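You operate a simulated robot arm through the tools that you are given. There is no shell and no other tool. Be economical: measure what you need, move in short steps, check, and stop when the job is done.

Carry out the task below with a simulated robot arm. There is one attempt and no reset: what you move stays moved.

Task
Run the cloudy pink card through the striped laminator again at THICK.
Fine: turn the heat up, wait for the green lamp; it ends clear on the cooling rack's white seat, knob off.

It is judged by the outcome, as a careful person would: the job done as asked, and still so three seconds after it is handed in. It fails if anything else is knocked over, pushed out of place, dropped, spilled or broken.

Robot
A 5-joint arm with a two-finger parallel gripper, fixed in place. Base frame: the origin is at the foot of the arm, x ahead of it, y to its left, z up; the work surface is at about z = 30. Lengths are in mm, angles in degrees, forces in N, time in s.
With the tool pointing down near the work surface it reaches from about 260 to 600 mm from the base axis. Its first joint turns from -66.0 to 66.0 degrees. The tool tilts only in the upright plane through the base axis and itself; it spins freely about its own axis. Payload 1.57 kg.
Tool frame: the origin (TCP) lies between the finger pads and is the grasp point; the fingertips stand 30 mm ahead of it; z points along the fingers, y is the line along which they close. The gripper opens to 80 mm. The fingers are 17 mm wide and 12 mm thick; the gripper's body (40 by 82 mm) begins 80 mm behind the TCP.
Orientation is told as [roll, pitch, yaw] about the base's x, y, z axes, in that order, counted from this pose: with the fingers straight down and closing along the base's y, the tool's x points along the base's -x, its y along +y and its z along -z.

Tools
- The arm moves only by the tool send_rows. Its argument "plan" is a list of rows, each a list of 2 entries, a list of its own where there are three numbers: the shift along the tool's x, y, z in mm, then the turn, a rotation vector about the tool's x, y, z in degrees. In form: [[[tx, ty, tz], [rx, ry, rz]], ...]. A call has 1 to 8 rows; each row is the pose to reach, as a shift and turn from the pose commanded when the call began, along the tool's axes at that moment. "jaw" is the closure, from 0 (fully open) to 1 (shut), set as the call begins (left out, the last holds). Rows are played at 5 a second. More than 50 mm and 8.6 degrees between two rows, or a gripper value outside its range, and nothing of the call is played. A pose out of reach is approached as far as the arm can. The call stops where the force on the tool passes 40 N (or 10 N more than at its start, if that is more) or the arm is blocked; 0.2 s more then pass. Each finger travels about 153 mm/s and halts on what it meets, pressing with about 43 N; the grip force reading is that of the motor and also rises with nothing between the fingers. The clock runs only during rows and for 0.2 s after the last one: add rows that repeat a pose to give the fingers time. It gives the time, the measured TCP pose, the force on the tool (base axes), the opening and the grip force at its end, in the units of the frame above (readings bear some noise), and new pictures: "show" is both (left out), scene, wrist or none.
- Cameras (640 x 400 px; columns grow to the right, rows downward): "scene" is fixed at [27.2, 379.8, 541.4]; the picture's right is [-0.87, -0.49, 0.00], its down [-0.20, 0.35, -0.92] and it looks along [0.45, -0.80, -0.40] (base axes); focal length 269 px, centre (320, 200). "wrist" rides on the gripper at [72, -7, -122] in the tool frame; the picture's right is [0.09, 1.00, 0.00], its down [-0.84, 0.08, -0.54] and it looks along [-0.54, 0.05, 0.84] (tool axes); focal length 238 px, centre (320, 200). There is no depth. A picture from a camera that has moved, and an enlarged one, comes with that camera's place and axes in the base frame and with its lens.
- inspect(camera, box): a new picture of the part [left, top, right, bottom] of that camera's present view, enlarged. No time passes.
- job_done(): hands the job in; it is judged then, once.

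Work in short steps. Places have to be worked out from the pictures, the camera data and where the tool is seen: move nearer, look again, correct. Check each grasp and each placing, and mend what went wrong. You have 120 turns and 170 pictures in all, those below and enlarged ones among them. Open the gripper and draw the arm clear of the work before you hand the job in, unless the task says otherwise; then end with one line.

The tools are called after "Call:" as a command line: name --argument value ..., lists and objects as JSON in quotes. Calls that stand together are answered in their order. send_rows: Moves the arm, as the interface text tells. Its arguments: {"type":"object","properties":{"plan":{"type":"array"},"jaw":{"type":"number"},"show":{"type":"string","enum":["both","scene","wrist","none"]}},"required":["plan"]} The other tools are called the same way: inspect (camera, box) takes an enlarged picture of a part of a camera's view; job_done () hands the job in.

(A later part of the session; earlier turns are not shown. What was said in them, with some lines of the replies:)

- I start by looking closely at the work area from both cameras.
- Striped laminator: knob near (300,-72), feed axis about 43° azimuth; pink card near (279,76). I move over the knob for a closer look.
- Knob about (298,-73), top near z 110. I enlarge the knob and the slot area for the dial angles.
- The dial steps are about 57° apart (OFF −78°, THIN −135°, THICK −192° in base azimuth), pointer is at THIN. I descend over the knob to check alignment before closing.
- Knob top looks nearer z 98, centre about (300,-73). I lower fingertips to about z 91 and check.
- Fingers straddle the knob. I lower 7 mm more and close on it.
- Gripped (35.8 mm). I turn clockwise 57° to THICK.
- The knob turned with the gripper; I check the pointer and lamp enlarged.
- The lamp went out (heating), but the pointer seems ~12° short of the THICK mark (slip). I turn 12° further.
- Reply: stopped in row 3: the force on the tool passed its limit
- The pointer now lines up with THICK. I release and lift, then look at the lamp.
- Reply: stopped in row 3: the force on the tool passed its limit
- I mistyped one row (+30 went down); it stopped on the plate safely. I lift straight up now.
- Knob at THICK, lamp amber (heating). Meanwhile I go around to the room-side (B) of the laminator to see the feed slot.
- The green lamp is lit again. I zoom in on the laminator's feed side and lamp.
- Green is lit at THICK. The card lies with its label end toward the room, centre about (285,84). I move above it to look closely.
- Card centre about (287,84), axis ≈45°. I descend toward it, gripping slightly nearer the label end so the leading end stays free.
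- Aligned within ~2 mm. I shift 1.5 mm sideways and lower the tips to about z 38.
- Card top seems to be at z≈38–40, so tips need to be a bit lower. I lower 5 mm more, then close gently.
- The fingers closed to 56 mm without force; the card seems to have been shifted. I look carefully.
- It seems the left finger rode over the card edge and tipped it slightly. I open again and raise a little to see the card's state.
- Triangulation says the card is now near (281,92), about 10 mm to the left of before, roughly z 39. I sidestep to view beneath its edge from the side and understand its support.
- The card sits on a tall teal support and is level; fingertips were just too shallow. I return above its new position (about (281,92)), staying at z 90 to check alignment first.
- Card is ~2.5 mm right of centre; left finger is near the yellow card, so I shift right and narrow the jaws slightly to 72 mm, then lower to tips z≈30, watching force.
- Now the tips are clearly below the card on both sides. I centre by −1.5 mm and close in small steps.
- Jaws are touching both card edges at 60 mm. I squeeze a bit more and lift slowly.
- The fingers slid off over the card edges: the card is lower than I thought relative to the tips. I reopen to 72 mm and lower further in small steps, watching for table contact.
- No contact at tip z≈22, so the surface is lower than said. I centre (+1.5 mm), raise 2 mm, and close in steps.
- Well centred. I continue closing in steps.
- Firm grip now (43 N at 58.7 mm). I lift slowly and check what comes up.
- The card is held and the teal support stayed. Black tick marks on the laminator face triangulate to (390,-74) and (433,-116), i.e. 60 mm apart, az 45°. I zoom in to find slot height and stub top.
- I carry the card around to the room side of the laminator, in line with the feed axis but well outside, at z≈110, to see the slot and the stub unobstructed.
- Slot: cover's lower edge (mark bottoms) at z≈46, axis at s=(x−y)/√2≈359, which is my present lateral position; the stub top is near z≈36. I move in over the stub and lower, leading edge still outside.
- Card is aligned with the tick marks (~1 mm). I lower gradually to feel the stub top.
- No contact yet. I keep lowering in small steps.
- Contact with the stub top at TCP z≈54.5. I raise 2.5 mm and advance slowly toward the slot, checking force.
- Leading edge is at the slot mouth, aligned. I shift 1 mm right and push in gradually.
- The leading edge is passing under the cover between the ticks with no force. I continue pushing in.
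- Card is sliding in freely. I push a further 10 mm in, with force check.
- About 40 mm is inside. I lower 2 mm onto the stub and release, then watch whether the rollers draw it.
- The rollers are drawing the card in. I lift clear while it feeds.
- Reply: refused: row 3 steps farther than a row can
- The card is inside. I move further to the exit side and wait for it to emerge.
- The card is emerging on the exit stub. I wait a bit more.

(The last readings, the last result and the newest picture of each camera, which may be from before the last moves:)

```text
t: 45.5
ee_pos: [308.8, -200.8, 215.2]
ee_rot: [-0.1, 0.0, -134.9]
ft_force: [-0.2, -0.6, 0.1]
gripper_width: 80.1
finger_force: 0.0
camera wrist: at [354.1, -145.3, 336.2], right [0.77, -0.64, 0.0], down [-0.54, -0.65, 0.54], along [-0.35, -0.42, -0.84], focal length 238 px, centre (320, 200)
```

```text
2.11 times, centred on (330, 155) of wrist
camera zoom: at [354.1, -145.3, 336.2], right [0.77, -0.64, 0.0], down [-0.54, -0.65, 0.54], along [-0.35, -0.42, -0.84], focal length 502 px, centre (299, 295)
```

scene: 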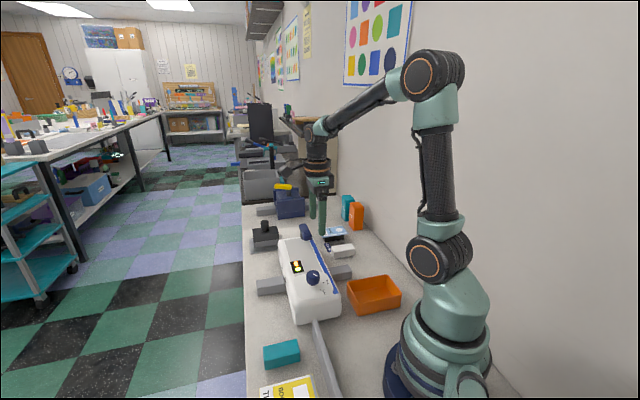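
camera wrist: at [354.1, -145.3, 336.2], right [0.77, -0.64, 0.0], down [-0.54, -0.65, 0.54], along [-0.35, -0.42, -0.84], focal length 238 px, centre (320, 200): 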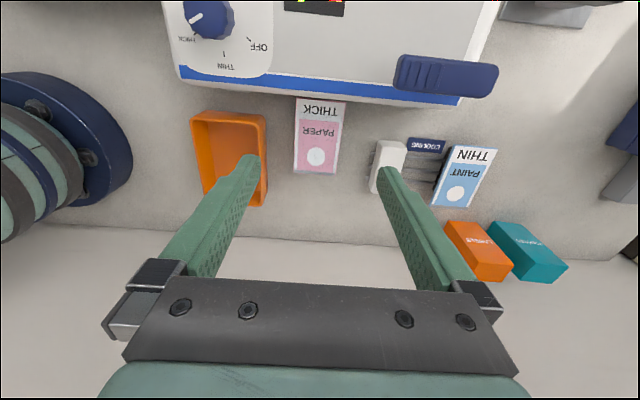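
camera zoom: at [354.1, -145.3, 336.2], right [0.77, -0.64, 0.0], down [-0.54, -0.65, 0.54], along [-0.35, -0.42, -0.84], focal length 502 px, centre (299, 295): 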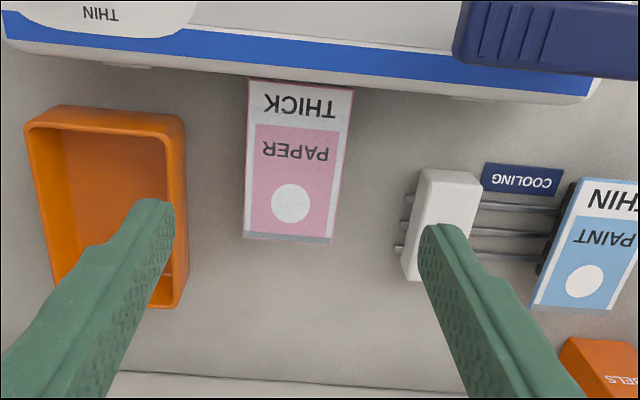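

The card came out fully clear (PAPER, THICK) and lies on the exit stub, centre ≈(287,-221), same axis. I descend above it to z≈95 to check alignment.

Call:
send_rows --plan '[[[-14, -0.8, 30], [0, 0, 0]], [[-28, -1.5, 65], [0, 0, 0]], [[-28, -1.5, 100], [0, 0, 0]], [[-28, -1.5, 125], [0, 0, 0]], [[-28, -1.5, 125], [0, 0, 0]]]' --jaw 0.05 --show "wrist"

Call:
inspect --camera "wrist" --box '[220, 80, 420, 250]'

Call:
inspect --camera "scene" --box '[300, 220, 400, 300]'

```text
t: 46.7
ee_pos: [286.3, -220.9, 87.5]
ee_rot: [-0.2, -0.1, -135.0]
ft_force: [0.7, -0.3, 0.6]
gripper_width: 76.1
finger_force: 0.0
camera wrist: at [332.5, -165.4, 209.4], right [0.77, -0.64, 0.0], down [-0.54, -0.65, 0.54], along [-0.35, -0.42, -0.84], focal length 238 px, centre (320, 200)
```

wrist: 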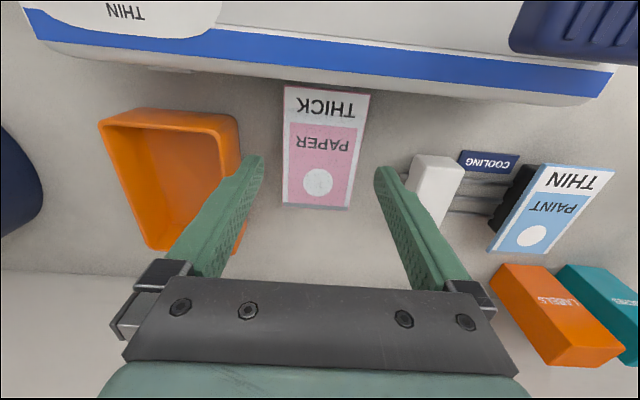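

```text
2.35 times, centred on (320, 165) of wrist
camera zoom: at [332.5, -165.4, 209.4], right [0.77, -0.64, 0.0], down [-0.54, -0.65, 0.54], along [-0.35, -0.42, -0.84], focal length 561 px, centre (320, 282)
```

zoom: 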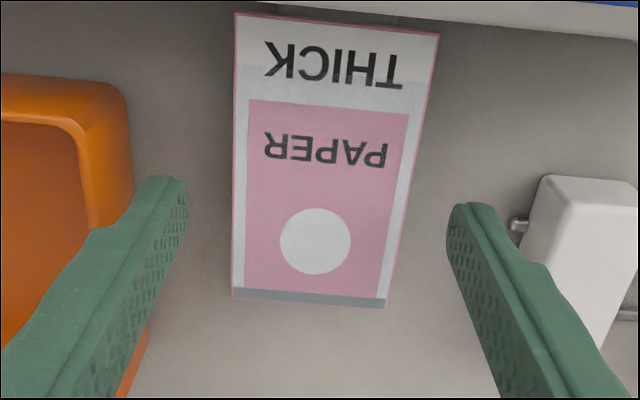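

```text
5.00 times, centred on (350, 260) of scene
camera zoom: at [27.2, 379.8, 541.4], right [-0.87, -0.49, 0.0], down [-0.2, 0.35, -0.92], along [0.45, -0.8, -0.4], focal length 1343 px, centre (170, -100)
```

zoom: 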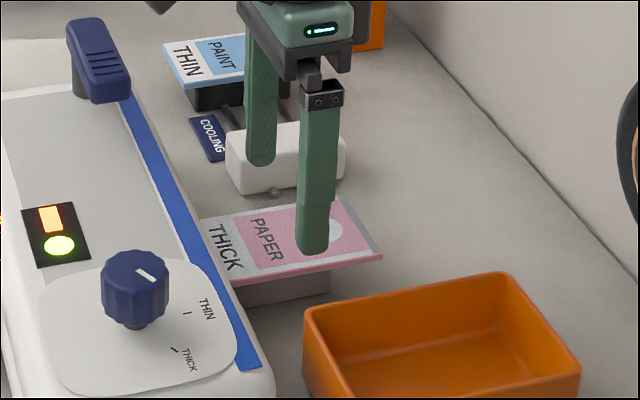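

Alignment is good, with ≥10 mm clearance to the bin. I lower to tips z≈24 with 72 mm opening.

Call:
send_rows --plan '[[[0, 0.5, 0], [0, 0, 0]], [[0, 0.5, 12], [0, 0, 0]], [[0, 0.5, 24], [0, 0, 0]], [[0, 0.5, 34], [0, 0, 0]], [[0, 0.5, 34], [0, 0, 0]]]' --jaw 0.1 --show "none"

Call:
inspect --camera "wrist" --box '[220, 80, 420, 250]'

Call:
inspect --camera "scene" --box '[310, 240, 390, 310]'

```text
t: 47.9
ee_pos: [287.0, -219.2, 54.1]
ee_rot: [0.0, 0.1, -135.0]
ft_force: [0.8, -0.1, 0.8]
gripper_width: 72.2
finger_force: 0.1
```

```text
2.35 times, centred on (320, 165) of wrist
camera zoom: at [333.0, -163.5, 176.8], right [0.77, -0.64, 0.0], down [-0.54, -0.65, 0.54], along [-0.35, -0.42, -0.84], focal length 561 px, centre (320, 282)
```

zoom: 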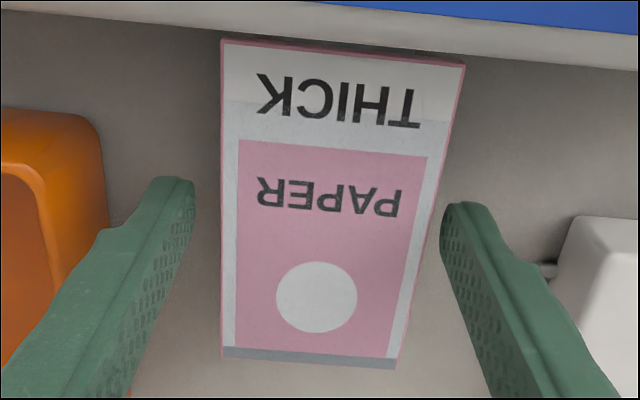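

```text
5.71 times, centred on (350, 275) of scene
camera zoom: at [27.2, 379.8, 541.4], right [-0.87, -0.49, 0.0], down [-0.2, 0.35, -0.92], along [0.45, -0.8, -0.4], focal length 1535 px, centre (149, -229)
```

zoom: 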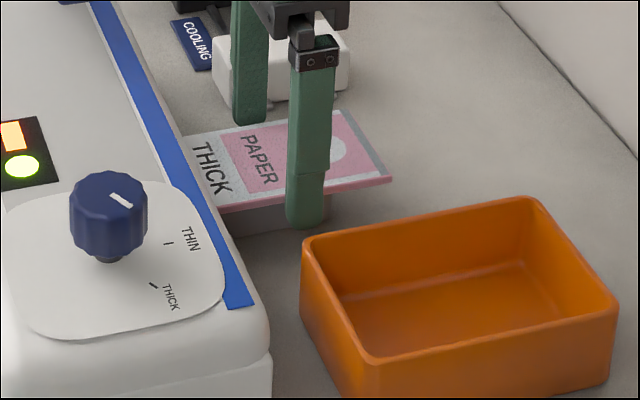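

The card is ~3 mm right of centre; I shift and close in steps.

Call:
send_rows --plan '[[[0, 2.8, 0], [0, 0, 0]], [[0, 2.8, 0], [0, 0, 0]]]' --jaw 0.16 --show "none"

Call:
send_rows --plan '[[[0, 0, 0], [0, 0, 0]]]' --jaw 0.22 --show "none"

Call:
inspect --camera "wrist" --box '[240, 90, 400, 230]'

```text
t: 48.5
ee_pos: [288.2, -222.6, 55.5]
ee_rot: [0.0, 0.0, -135.0]
ft_force: [0.4, -0.1, -0.7]
gripper_width: 67.1
finger_force: 0.0
```

```text
t: 48.9
ee_pos: [287.8, -221.8, 56.0]
ee_rot: [-0.2, -0.1, -135.0]
ft_force: [-0.2, 0.2, -0.5]
gripper_width: 62.4
finger_force: 0.1
```

```text
2.86 times, centred on (320, 160) of wrist
camera zoom: at [334.7, -165.7, 176.7], right [0.77, -0.64, 0.0], down [-0.54, -0.65, 0.54], along [-0.35, -0.42, -0.84], focal length 681 px, centre (320, 314)
```

zoom: 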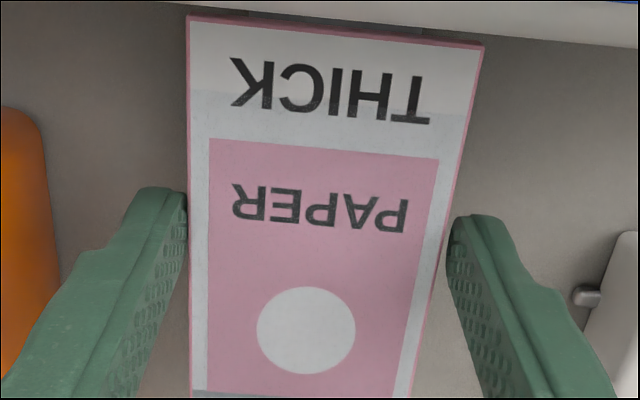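

Both sides nearly touching. I close to grip and lift.

Call:
send_rows --plan '[[[0, 0, 1], [0, 0, 0]]]' --jaw 0.26 --show "none"

Call:
send_rows --plan '[[[0, 0, 0], [0, 0, 0]], [[0, 0, 0], [0, 0, 0]]]' --jaw 0.3 --show "none"

Call:
send_rows --plan '[[[0, 0, -3], [0, 0, 0]], [[0, 0, -8], [0, 0, 0]], [[-3, 0, -15], [0, 0, 0]], [[-6, 0, -25], [0, 0, 0]], [[-10, 0, -45], [0, 0, 0]], [[-15, 0, -75], [0, 0, 0]], [[-15, 0, -75], [0, 0, 0]]]'

```text
t: 49.3
ee_pos: [288.0, -222.7, 55.1]
ee_rot: [0.0, -0.1, -135.0]
ft_force: [0.0, -0.6, 0.0]
gripper_width: 60.1
finger_force: 0.4
```

```text
t: 49.9
ee_pos: [289.2, -222.5, 55.7]
ee_rot: [0.0, 0.0, -135.0]
ft_force: [0.5, -0.8, 1.3]
gripper_width: 58.7
finger_force: 42.9
```

```text
t: 51.5
ee_pos: [279.1, -234.1, 129.3]
ee_rot: [0.0, 0.0, -134.9]
ft_force: [0.8, -0.1, 0.0]
gripper_width: 58.7
finger_force: 43.2
camera wrist: at [325.4, -177.7, 251.0], right [0.77, -0.64, 0.0], down [-0.54, -0.65, 0.54], along [-0.35, -0.42, -0.84], focal length 238 px, centre (320, 200)
```

scene: 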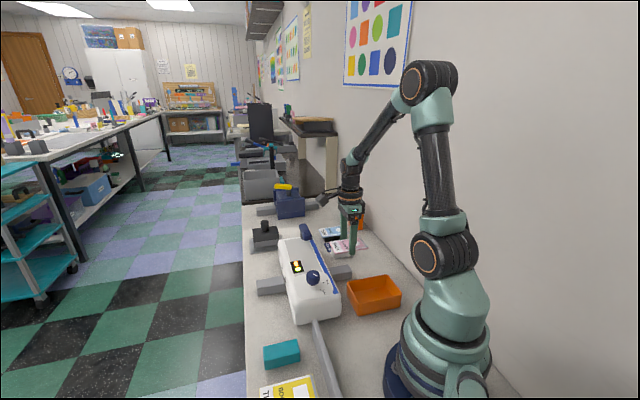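
wrist: 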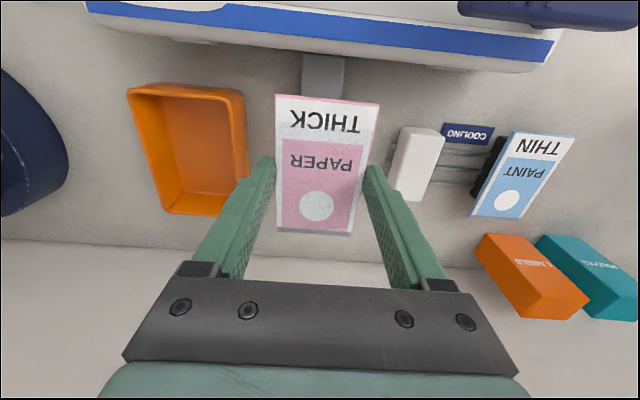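

Card is up. I zoom on the rack from both cameras to locate the white seat.

Call:
inspect --camera "wrist" --box '[370, 100, 600, 240]'

Call:
inspect --camera "scene" --box '[310, 215, 370, 265]'

```text
2.78 times, centred on (485, 170) of wrist
camera zoom: at [325.4, -177.7, 251.0], right [0.77, -0.64, 0.0], down [-0.54, -0.65, 0.54], along [-0.35, -0.42, -0.84], focal length 663 px, centre (-139, 284)
```

zoom: 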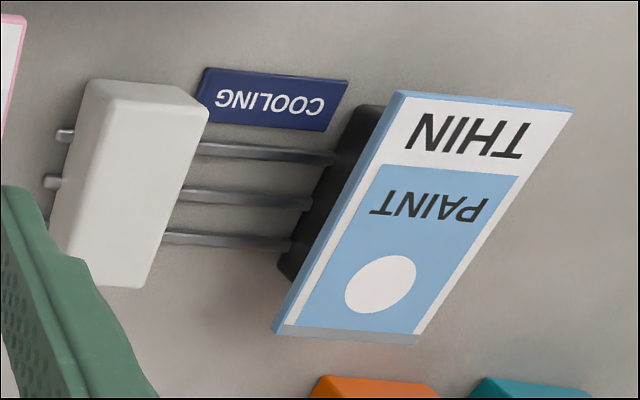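

```text
8.00 times, centred on (340, 240) of scene
camera zoom: at [27.2, 379.8, 541.4], right [-0.87, -0.49, 0.0], down [-0.2, 0.35, -0.92], along [0.45, -0.8, -0.4], focal length 2148 px, centre (160, -120)
```

zoom: 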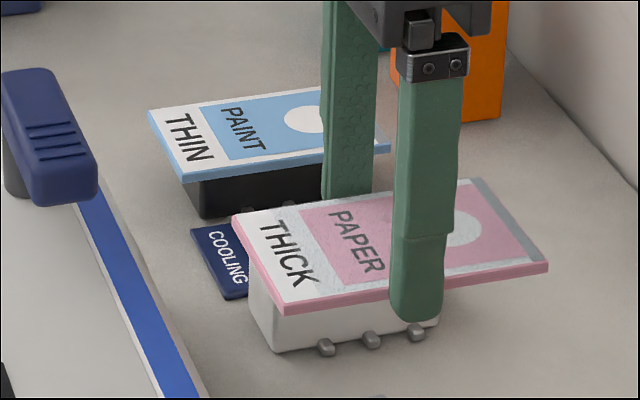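

White seat top: centre ≈ s 458, l 11 (x≈332, y≈−316), top z≈40, parallel to the card axis. I move the card above it at TCP z≈80.

Call:
send_rows --plan '[[[-10, 32, 0], [0, 0, 0]], [[-21, 64, 0], [0, 0, 0]], [[-21, 95, 5], [0, 0, 0]], [[-21, 95, 30], [0, 0, 0]], [[-21, 95, 50], [0, 0, 0]], [[-21, 95, 50], [0, 0, 0]]]' --show "wrist"

Call:
inspect --camera "scene" --box '[310, 210, 370, 260]'

Call:
inspect --camera "wrist" --box '[220, 80, 440, 260]'

```text
t: 52.9
ee_pos: [328.6, -315.7, 80.1]
ee_rot: [-0.2, 0.0, -134.9]
ft_force: [0.4, 0.6, -0.7]
gripper_width: 58.6
finger_force: 42.7
camera wrist: at [375.5, -259.7, 201.6], right [0.77, -0.64, 0.0], down [-0.54, -0.65, 0.54], along [-0.35, -0.42, -0.84], focal length 238 px, centre (320, 200)
```

wrist: 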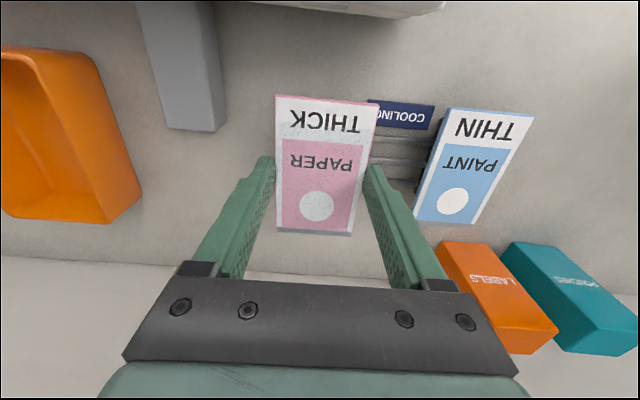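

```text
8.00 times, centred on (340, 235) of scene
camera zoom: at [27.2, 379.8, 541.4], right [-0.87, -0.49, 0.0], down [-0.2, 0.35, -0.92], along [0.45, -0.8, -0.4], focal length 2148 px, centre (160, -80)
```

zoom: 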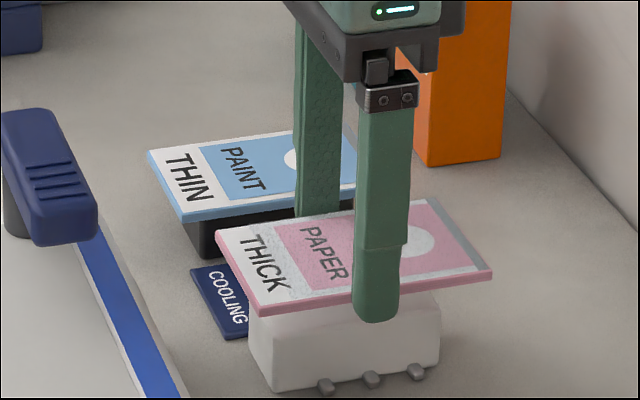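

```text
2.22 times, centred on (330, 170) of wrist
camera zoom: at [375.5, -259.7, 201.6], right [0.77, -0.64, 0.0], down [-0.54, -0.65, 0.54], along [-0.35, -0.42, -0.84], focal length 530 px, centre (298, 267)
```

zoom: 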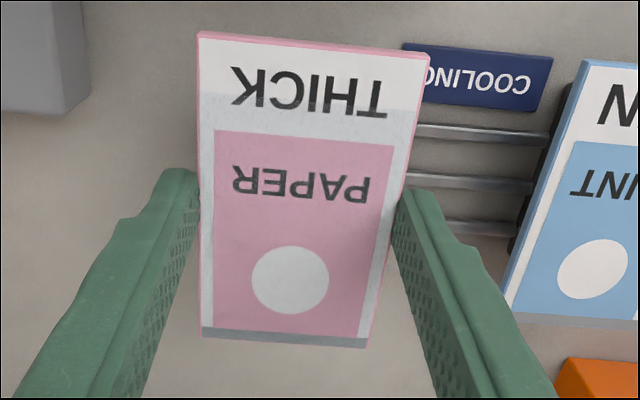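

Orientation matches. The card is ~4 mm too far to the outer end; I shift +3.5 mm and lower to just above the seat.

Call:
send_rows --plan '[[[3.5, 0, 6], [0, 0, 0]], [[3.5, 0, 12], [0, 0, 0]], [[3.5, 0, 15], [0, 0, 0]], [[3.5, 0, 15], [0, 0, 0]]]' --show "none"

Call:
inspect --camera "scene" --box '[310, 210, 370, 260]'

```text
t: 53.9
ee_pos: [334.2, -312.7, 64.8]
ee_rot: [0.0, 0.0, -135.0]
ft_force: [-0.9, -0.6, -0.1]
gripper_width: 58.5
finger_force: 43.0
```

```text
8.00 times, centred on (340, 235) of scene
camera zoom: at [27.2, 379.8, 541.4], right [-0.87, -0.49, 0.0], down [-0.2, 0.35, -0.92], along [0.45, -0.8, -0.4], focal length 2148 px, centre (160, -80)
```

zoom: 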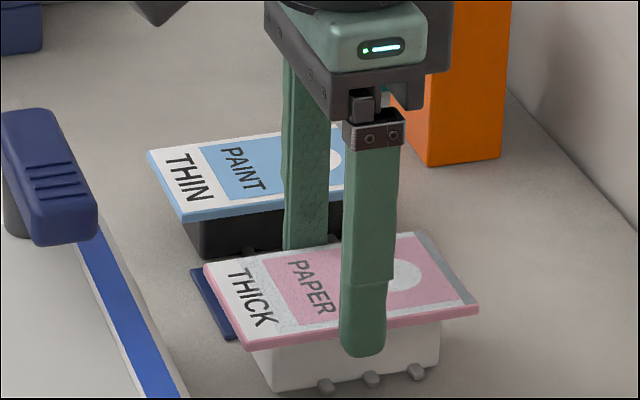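

Well centred now. I lower in small steps until it touches.

Call:
send_rows --plan '[[[0, 0, 1.5], [0, 0, 0]], [[0, 0, 3], [0, 0, 0]], [[0, 0, 3], [0, 0, 0]]]' --show "none"

Call:
send_rows --plan '[[[0, 0, 1.5], [0, 0, 0]], [[0, 0, 1.5], [0, 0, 0]]]' --show "none"

Call:
send_rows --plan '[[[0, 0, 1.5], [0, 0, 0]], [[0, 0, 1.5], [0, 0, 0]]]' --show "none"

Call:
inspect --camera "scene" --box '[310, 210, 370, 260]'

```text
t: 54.7
ee_pos: [331.8, -313.2, 61.8]
ee_rot: [-0.1, -0.1, -135.0]
ft_force: [-0.1, 0.2, -0.5]
gripper_width: 58.5
finger_force: 43.2
```

```text
t: 55.3
ee_pos: [332.1, -311.6, 58.8]
ee_rot: [0.1, 0.0, -135.0]
ft_force: [1.1, 1.0, -0.8]
gripper_width: 58.6
finger_force: 43.1
```

```text
t: 55.9
ee_pos: [332.6, -311.4, 59.1]
ee_rot: [-0.1, 0.1, -135.0]
ft_force: [-0.3, 0.2, 0.0]
gripper_width: 58.5
finger_force: 43.3
```

```text
8.00 times, centred on (340, 235) of scene
camera zoom: at [27.2, 379.8, 541.4], right [-0.87, -0.49, 0.0], down [-0.2, 0.35, -0.92], along [0.45, -0.8, -0.4], focal length 2148 px, centre (160, -80)
```

zoom: 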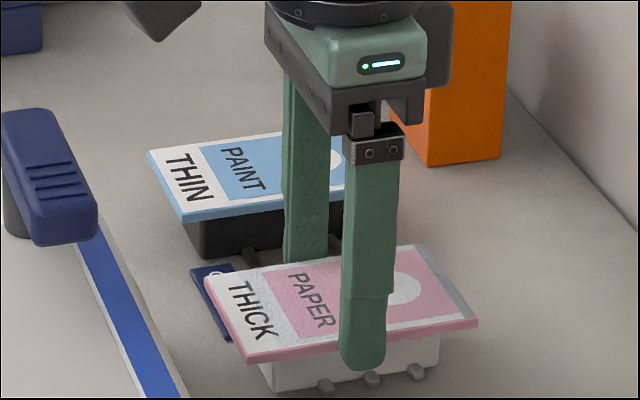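

Call:
send_rows --plan '[[[0, 0, 1.5], [0, 0, 0]], [[0, 0, 1.5], [0, 0, 0]]]' --show "none"

Call:
send_rows --plan '[[[0, 0, 1.5], [0, 0, 0]], [[0, 0, 1.5], [0, 0, 0]]]' --show "none"

Call:
send_rows --plan '[[[0, 0, 1], [0, 0, 0]], [[0, 0, 1], [0, 0, 0]]]' --show "none"

Call:
inspect --camera "scene" --box '[310, 210, 370, 260]'

```text
t: 56.5
ee_pos: [331.7, -312.1, 57.6]
ee_rot: [-0.1, 0.1, -135.1]
ft_force: [-0.9, -0.1, -0.1]
gripper_width: 58.5
finger_force: 43.0
```

```text
t: 57.1
ee_pos: [333.3, -312.6, 55.7]
ee_rot: [0.0, 0.0, -135.0]
ft_force: [-1.2, 0.8, -0.1]
gripper_width: 58.7
finger_force: 42.8
```

```text
t: 57.7
ee_pos: [332.1, -313.0, 56.9]
ee_rot: [-0.1, -0.1, -135.1]
ft_force: [-2.2, -0.2, 7.3]
gripper_width: 58.3
finger_force: 43.4
```

```text
8.00 times, centred on (340, 235) of scene
camera zoom: at [27.2, 379.9, 541.4], right [-0.87, -0.49, 0.0], down [-0.2, 0.35, -0.92], along [0.45, -0.8, -0.4], focal length 2148 px, centre (160, -80)
```

zoom: 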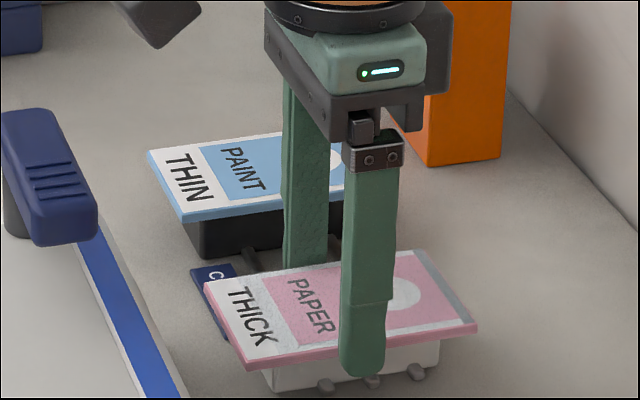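

Contact (7 N) with the seat. I open slowly, then check before lifting.

Call:
send_rows --plan '[[[0, 0, 0], [0, 0, 0]], [[0, 0, 0], [0, 0, 0]]]' --jaw 0.22 --show "none"

Call:
send_rows --plan '[[[0, 0, 0], [0, 0, 0]], [[0, 0, 0], [0, 0, 0]]]' --jaw 0.1 --show "wrist"

Call:
inspect --camera "scene" --box '[310, 210, 370, 260]'

```text
t: 58.3
ee_pos: [331.9, -312.9, 55.6]
ee_rot: [-0.1, 0.0, -135.0]
ft_force: [0.2, -0.4, 0.9]
gripper_width: 62.2
finger_force: 0.1
```

```text
t: 58.9
ee_pos: [332.2, -311.7, 55.4]
ee_rot: [0.0, 0.0, -135.0]
ft_force: [-0.8, 0.2, 0.2]
gripper_width: 72.3
finger_force: 0.0
camera wrist: at [378.7, -256.1, 176.3], right [0.77, -0.64, 0.0], down [-0.54, -0.65, 0.54], along [-0.35, -0.42, -0.84], focal length 238 px, centre (320, 200)
```

wrist: 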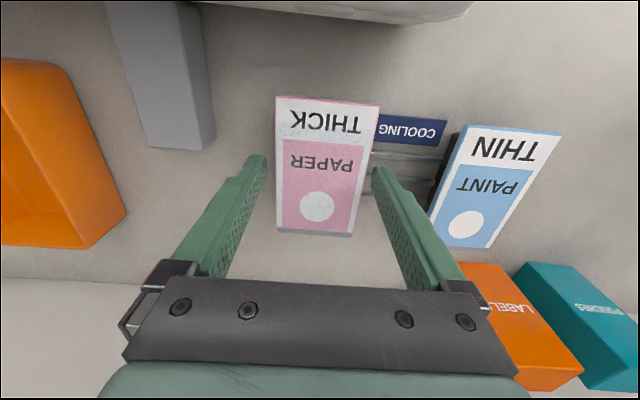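

```text
8.00 times, centred on (340, 235) of scene
camera zoom: at [27.2, 379.8, 541.4], right [-0.87, -0.49, 0.0], down [-0.2, 0.35, -0.92], along [0.45, -0.8, -0.4], focal length 2148 px, centre (160, -80)
```

zoom: 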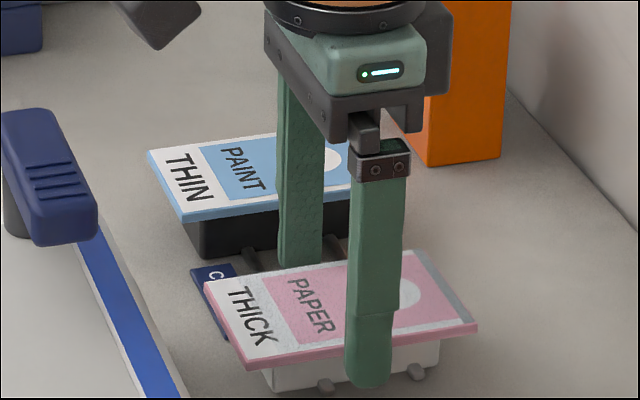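

The card stays stable on the seat. I lift straight up and look.

Call:
send_rows --plan '[[[0, 0, -15], [0, 0, 0]], [[0, 0, -45], [0, 0, 0]], [[0, 0, -90], [0, 0, 0]], [[0, 0, -130], [0, 0, 0]], [[24, -32, -130], [0, 0, 0]], [[52, -66, -130], [0, 0, 0]], [[80, -104, -130], [0, 0, 0]], [[106, -136, -130], [0, 0, 0]]]' --show "none"

Call:
inspect --camera "scene" --box '[310, 210, 370, 260]'

Call:
send_rows --plan '[[[20, -28, 10], [0, 0, 0]], [[40, -56, 20], [0, 0, 0]], [[40, -56, 30], [0, 0, 0]], [[40, -56, 30], [0, 0, 0]]]'

```text
t: 60.7
ee_pos: [311.6, -142.9, 184.7]
ee_rot: [-0.1, 0.0, -135.1]
ft_force: [0.3, 0.0, 0.2]
gripper_width: 71.8
finger_force: 0.0
```

```text
8.00 times, centred on (340, 235) of scene
camera zoom: at [27.2, 379.8, 541.4], right [-0.87, -0.49, 0.0], down [-0.2, 0.35, -0.92], along [0.45, -0.8, -0.4], focal length 2148 px, centre (160, -80)
```

zoom: 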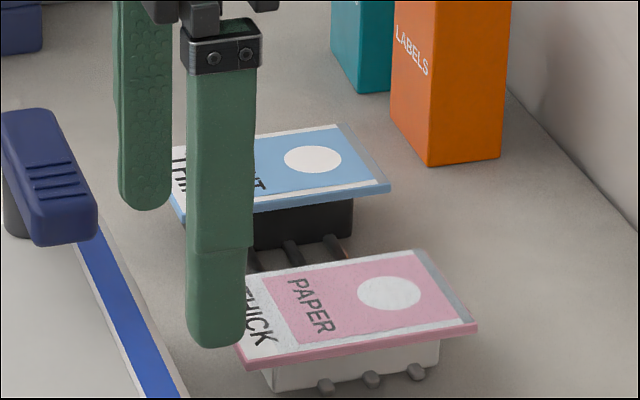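

```text
t: 61.7
ee_pos: [302.5, -74.0, 153.8]
ee_rot: [0.0, 0.0, -135.0]
ft_force: [0.1, 0.6, 0.2]
gripper_width: 72.2
finger_force: 0.1
camera wrist: at [347.5, -18.3, 275.6], right [0.77, -0.64, 0.0], down [-0.54, -0.65, 0.54], along [-0.35, -0.42, -0.84], focal length 238 px, centre (320, 200)
```

scene: 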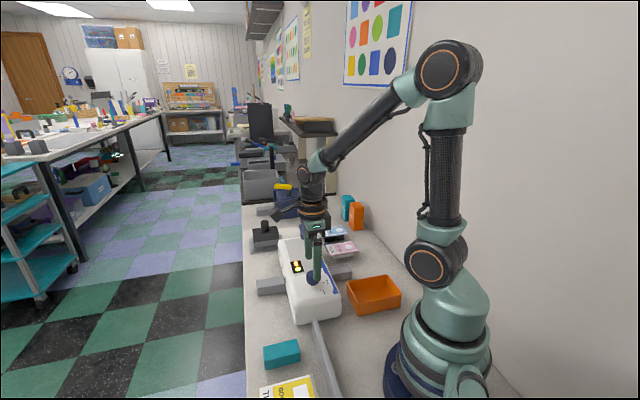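
wrist: 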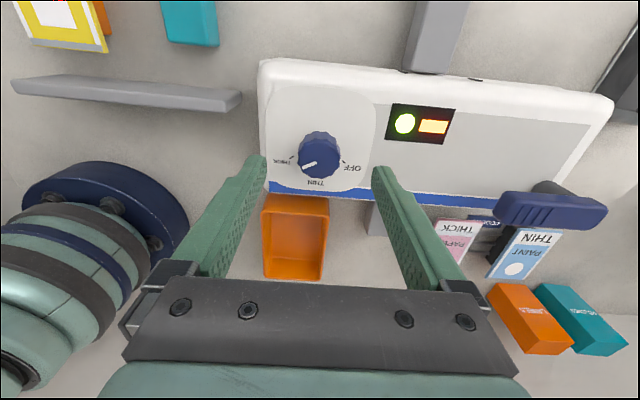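

Card rests well on the seat. I descend onto the knob and grip it.

Call:
send_rows --plan '[[[-1, -1.5, 20], [0, 0, 0]], [[-1, -1.5, 39], [0, 0, 0]], [[-1, -1.5, 39], [0, 0, 0]]]' --show "wrist"

Call:
send_rows --plan '[[[0, 0, 0], [0, 0, 0]], [[0, 0, 0], [0, 0, 0]], [[0, 0, 0], [0, 0, 0]]]' --jaw 0.7 --show "wrist"

```text
t: 62.5
ee_pos: [299.1, -74.2, 115.5]
ee_rot: [-0.1, 0.0, -135.0]
ft_force: [-0.5, 0.1, -0.3]
gripper_width: 71.6
finger_force: 0.1
camera wrist: at [345.2, -17.6, 236.7], right [0.77, -0.64, 0.0], down [-0.54, -0.65, 0.54], along [-0.35, -0.42, -0.84], focal length 238 px, centre (320, 200)
```

wrist: 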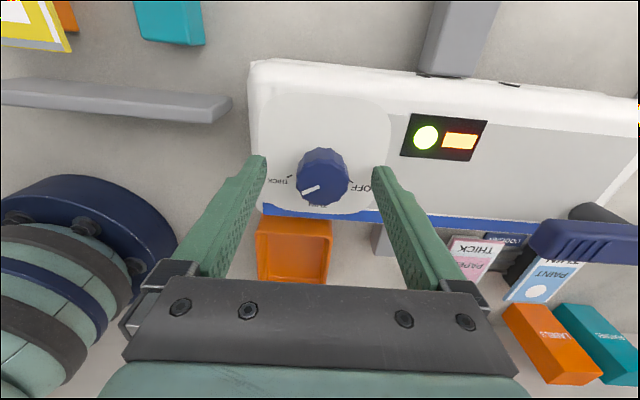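

```text
t: 63.3
ee_pos: [300.9, -74.0, 116.2]
ee_rot: [0.2, 0.1, -135.2]
ft_force: [13.7, -14.7, -17.5]
gripper_width: 33.1
finger_force: 41.4
camera wrist: at [345.9, -18.1, 237.3], right [0.77, -0.64, 0.0], down [-0.54, -0.65, 0.54], along [-0.34, -0.42, -0.84], focal length 238 px, centre (320, 200)
```

wrist: 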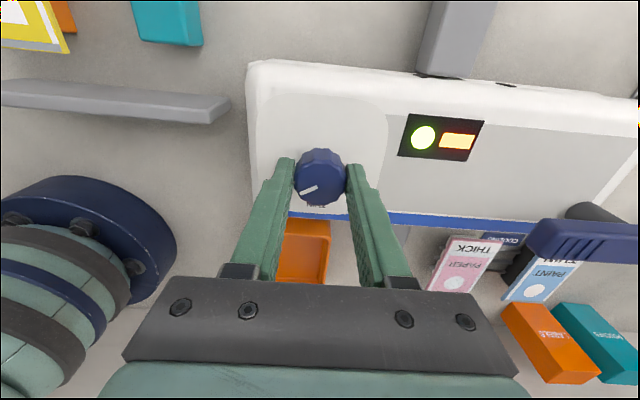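

Gripped. I relieve the side load and rotate counter-clockwise toward OFF.

Call:
send_rows --plan '[[[0, 1, 0.5], [0, 0, 0]], [[0, 1, 0.5], [0, 0, -8]], [[0, 1, 0.5], [0, 0, -16]], [[0, 1, 0.5], [0, 0, -24]], [[0, 1, 0.5], [0, 0, -32]], [[0, 1, 0.5], [0, 0, -40]], [[0, 1, 0.5], [0, 0, -48]], [[0, 1, 0.5], [0, 0, -56]]]' --show "none"

Call:
send_rows --plan '[[[0, 0, 0], [0, 0, -8]], [[0, 0, 0], [0, 0, -16]], [[0, 0, 0], [0, 0, -24]], [[0, 0, 0], [0, 0, -32]], [[0, 0, 0], [0, 0, -40]], [[0, 0, 0], [0, 0, -48]], [[0, 0, 0], [0, 0, -56]], [[0, 0, 0], [0, 0, -59]]]' --show "wrist"

Call:
inspect --camera "wrist" --box '[240, 90, 400, 270]'

Call:
inspect --camera "scene" --box '[270, 250, 360, 310]'

```text
t: 65.1
ee_pos: [300.1, -74.1, 116.5]
ee_rot: [0.2, 0.0, -78.8]
ft_force: [17.0, 16.8, 11.8]
gripper_width: 33.1
finger_force: 41.5
```

```text
t: 66.9
ee_pos: [301.0, -75.4, 115.5]
ee_rot: [-0.1, -0.2, -19.9]
ft_force: [21.6, 14.4, 0.9]
gripper_width: 33.5
finger_force: 41.2
camera wrist: at [230.3, -55.1, 236.8], right [0.25, 0.97, 0.0], down [0.81, -0.21, 0.55], along [0.53, -0.14, -0.84], focal length 238 px, centre (320, 200)
```

wrist: 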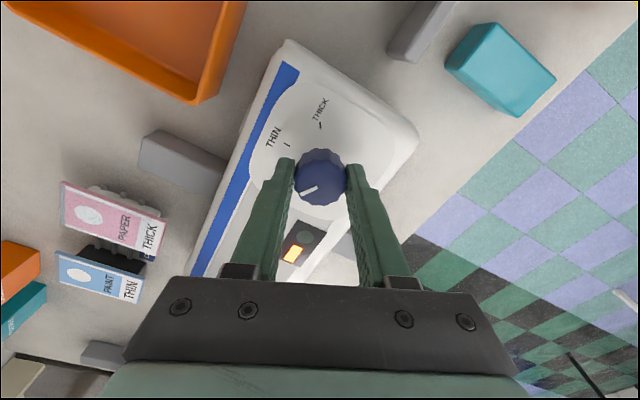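

```text
2.22 times, centred on (320, 180) of wrist
camera zoom: at [230.3, -55.1, 236.8], right [0.25, 0.97, 0.0], down [0.81, -0.21, 0.55], along [0.53, -0.14, -0.84], focal length 530 px, centre (320, 244)
```

zoom: 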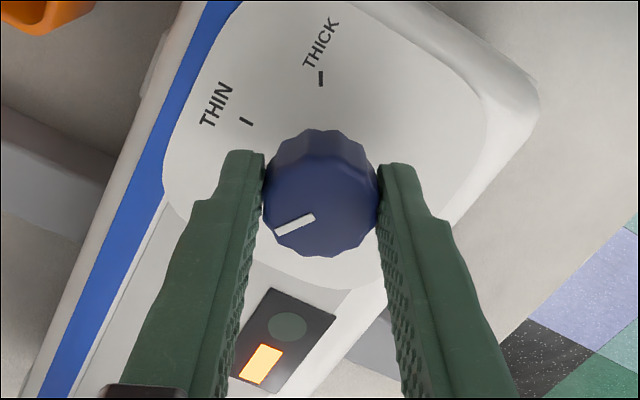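

```text
6.67 times, centred on (315, 280) of scene
camera zoom: at [27.2, 379.8, 541.4], right [-0.87, -0.49, 0.0], down [-0.2, 0.35, -0.92], along [0.45, -0.8, -0.4], focal length 1790 px, centre (353, -333)
```

zoom: 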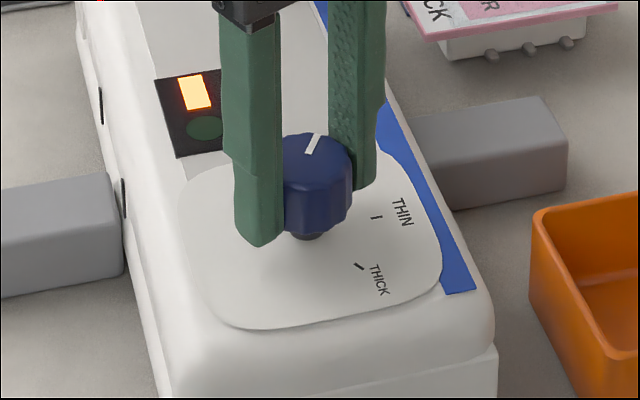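

Pointer computes to ≈ −79°, the OFF mark direction. I release, lift and check the dial and lamps.

Call:
send_rows --plan '[[[0, 0, 0], [0, 0, 0]], [[0, 0, 0], [0, 0, 0]], [[0, 0, -20], [0, 0, 0]], [[0, 0, -55], [0, 0, 0]], [[0, 0, -90], [0, 0, 0]], [[0, 0, -90], [0, 0, 0]]]' --jaw 0 --show "wrist"

Call:
inspect --camera "wrist" --box '[250, 70, 390, 180]'

Call:
inspect --camera "scene" --box '[250, 230, 350, 310]'

```text
t: 68.3
ee_pos: [298.0, -75.4, 206.1]
ee_rot: [0.0, 0.2, -20.2]
ft_force: [-0.5, -0.9, 0.4]
gripper_width: 79.8
finger_force: 0.1
camera wrist: at [228.0, -56.5, 327.7], right [0.25, 0.97, 0.0], down [0.81, -0.21, 0.54], along [0.52, -0.14, -0.84], focal length 238 px, centre (320, 200)
```

wrist: 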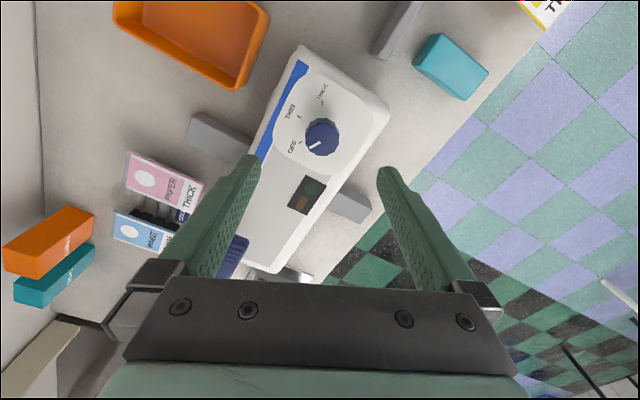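

```text
3.64 times, centred on (320, 125) of wrist
camera zoom: at [228.0, -56.5, 327.7], right [0.25, 0.97, 0.0], down [0.81, -0.21, 0.54], along [0.52, -0.14, -0.84], focal length 867 px, centre (320, 473)
```

zoom: 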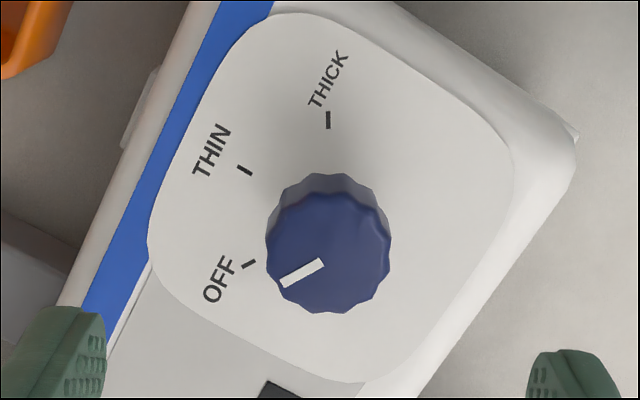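

```text
5.00 times, centred on (300, 270) of scene
camera zoom: at [27.2, 379.8, 541.4], right [-0.87, -0.49, 0.0], down [-0.2, 0.35, -0.92], along [0.45, -0.8, -0.4], focal length 1343 px, centre (420, -150)
```

zoom: 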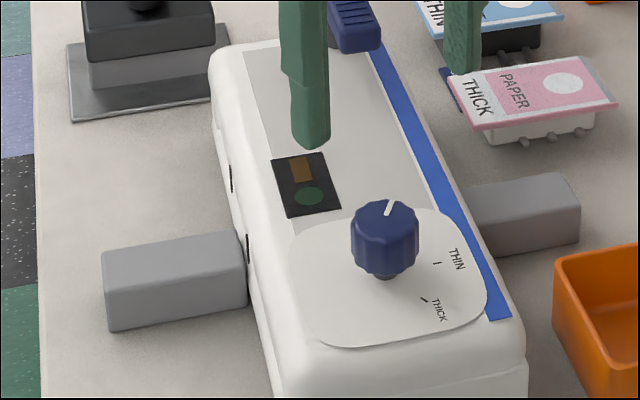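

Both lamps are out and the knob is at OFF; the clear card rests on the white seat. I draw the arm up and clear and do a last check.

Call:
send_rows --plan '[[[0, 0, -45], [0, 0, 0]], [[0, 0, -90], [0, 0, 0]], [[0, 0, -135], [0, 0, 0]], [[0, 0, -170], [0, 0, 0]], [[0, 0, -170], [0, 0, 0]]]' --show "both"

Call:
inspect --camera "scene" --box '[310, 210, 370, 260]'

```text
t: 69.5
ee_pos: [298.7, -74.4, 376.6]
ee_rot: [0.0, 0.1, -20.0]
ft_force: [0.3, -0.4, 0.0]
gripper_width: 80.0
finger_force: 0.0
camera wrist: at [229.8, -55.0, 497.3], right [0.25, 0.97, 0.0], down [0.81, -0.21, 0.54], along [0.52, -0.14, -0.84], focal length 238 px, centre (320, 200)
```

scene: 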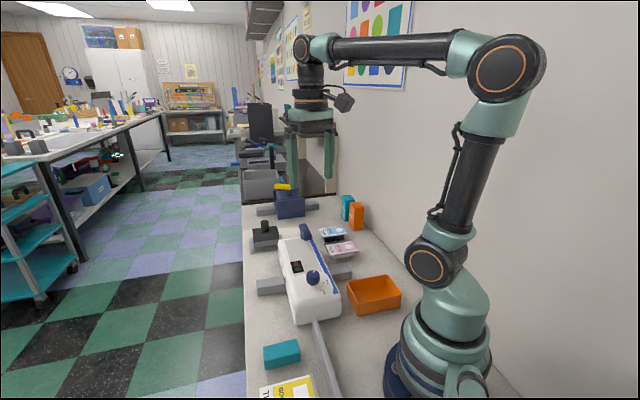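
wrist: 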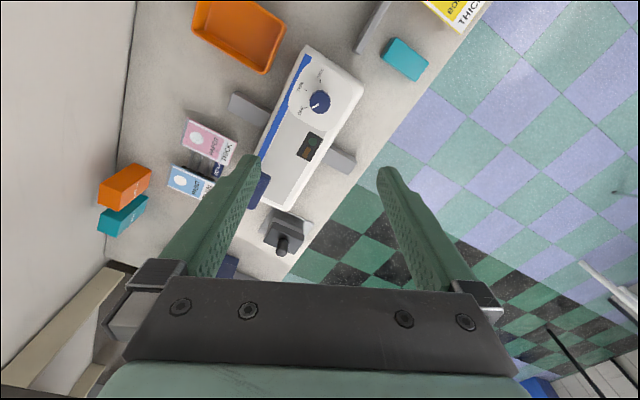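

```text
8.00 times, centred on (340, 235) of scene
camera zoom: at [27.2, 379.8, 541.4], right [-0.87, -0.49, 0.0], down [-0.2, 0.35, -0.92], along [0.45, -0.8, -0.4], focal length 2148 px, centre (160, -80)
```

zoom: 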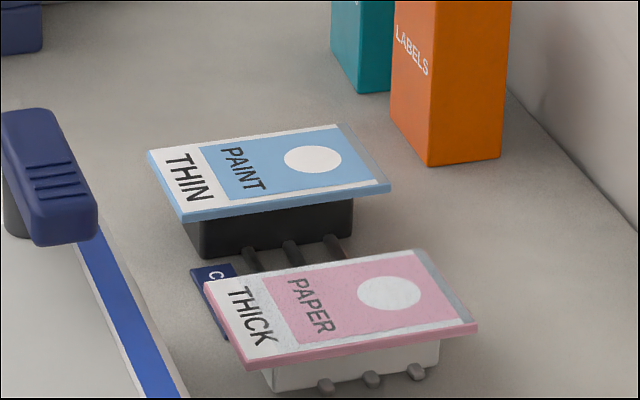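

Everything is in place: the card is clear on the white seat, the knob is off with both lamps dark, and nothing else was disturbed. I hand the job in.

Call:
job_done

```text
The job is handed in.
```

The pink card went through the striped laminator at THICK once the green lamp came on. It now lies clear on the cooling rack's white seat, and the knob is off.
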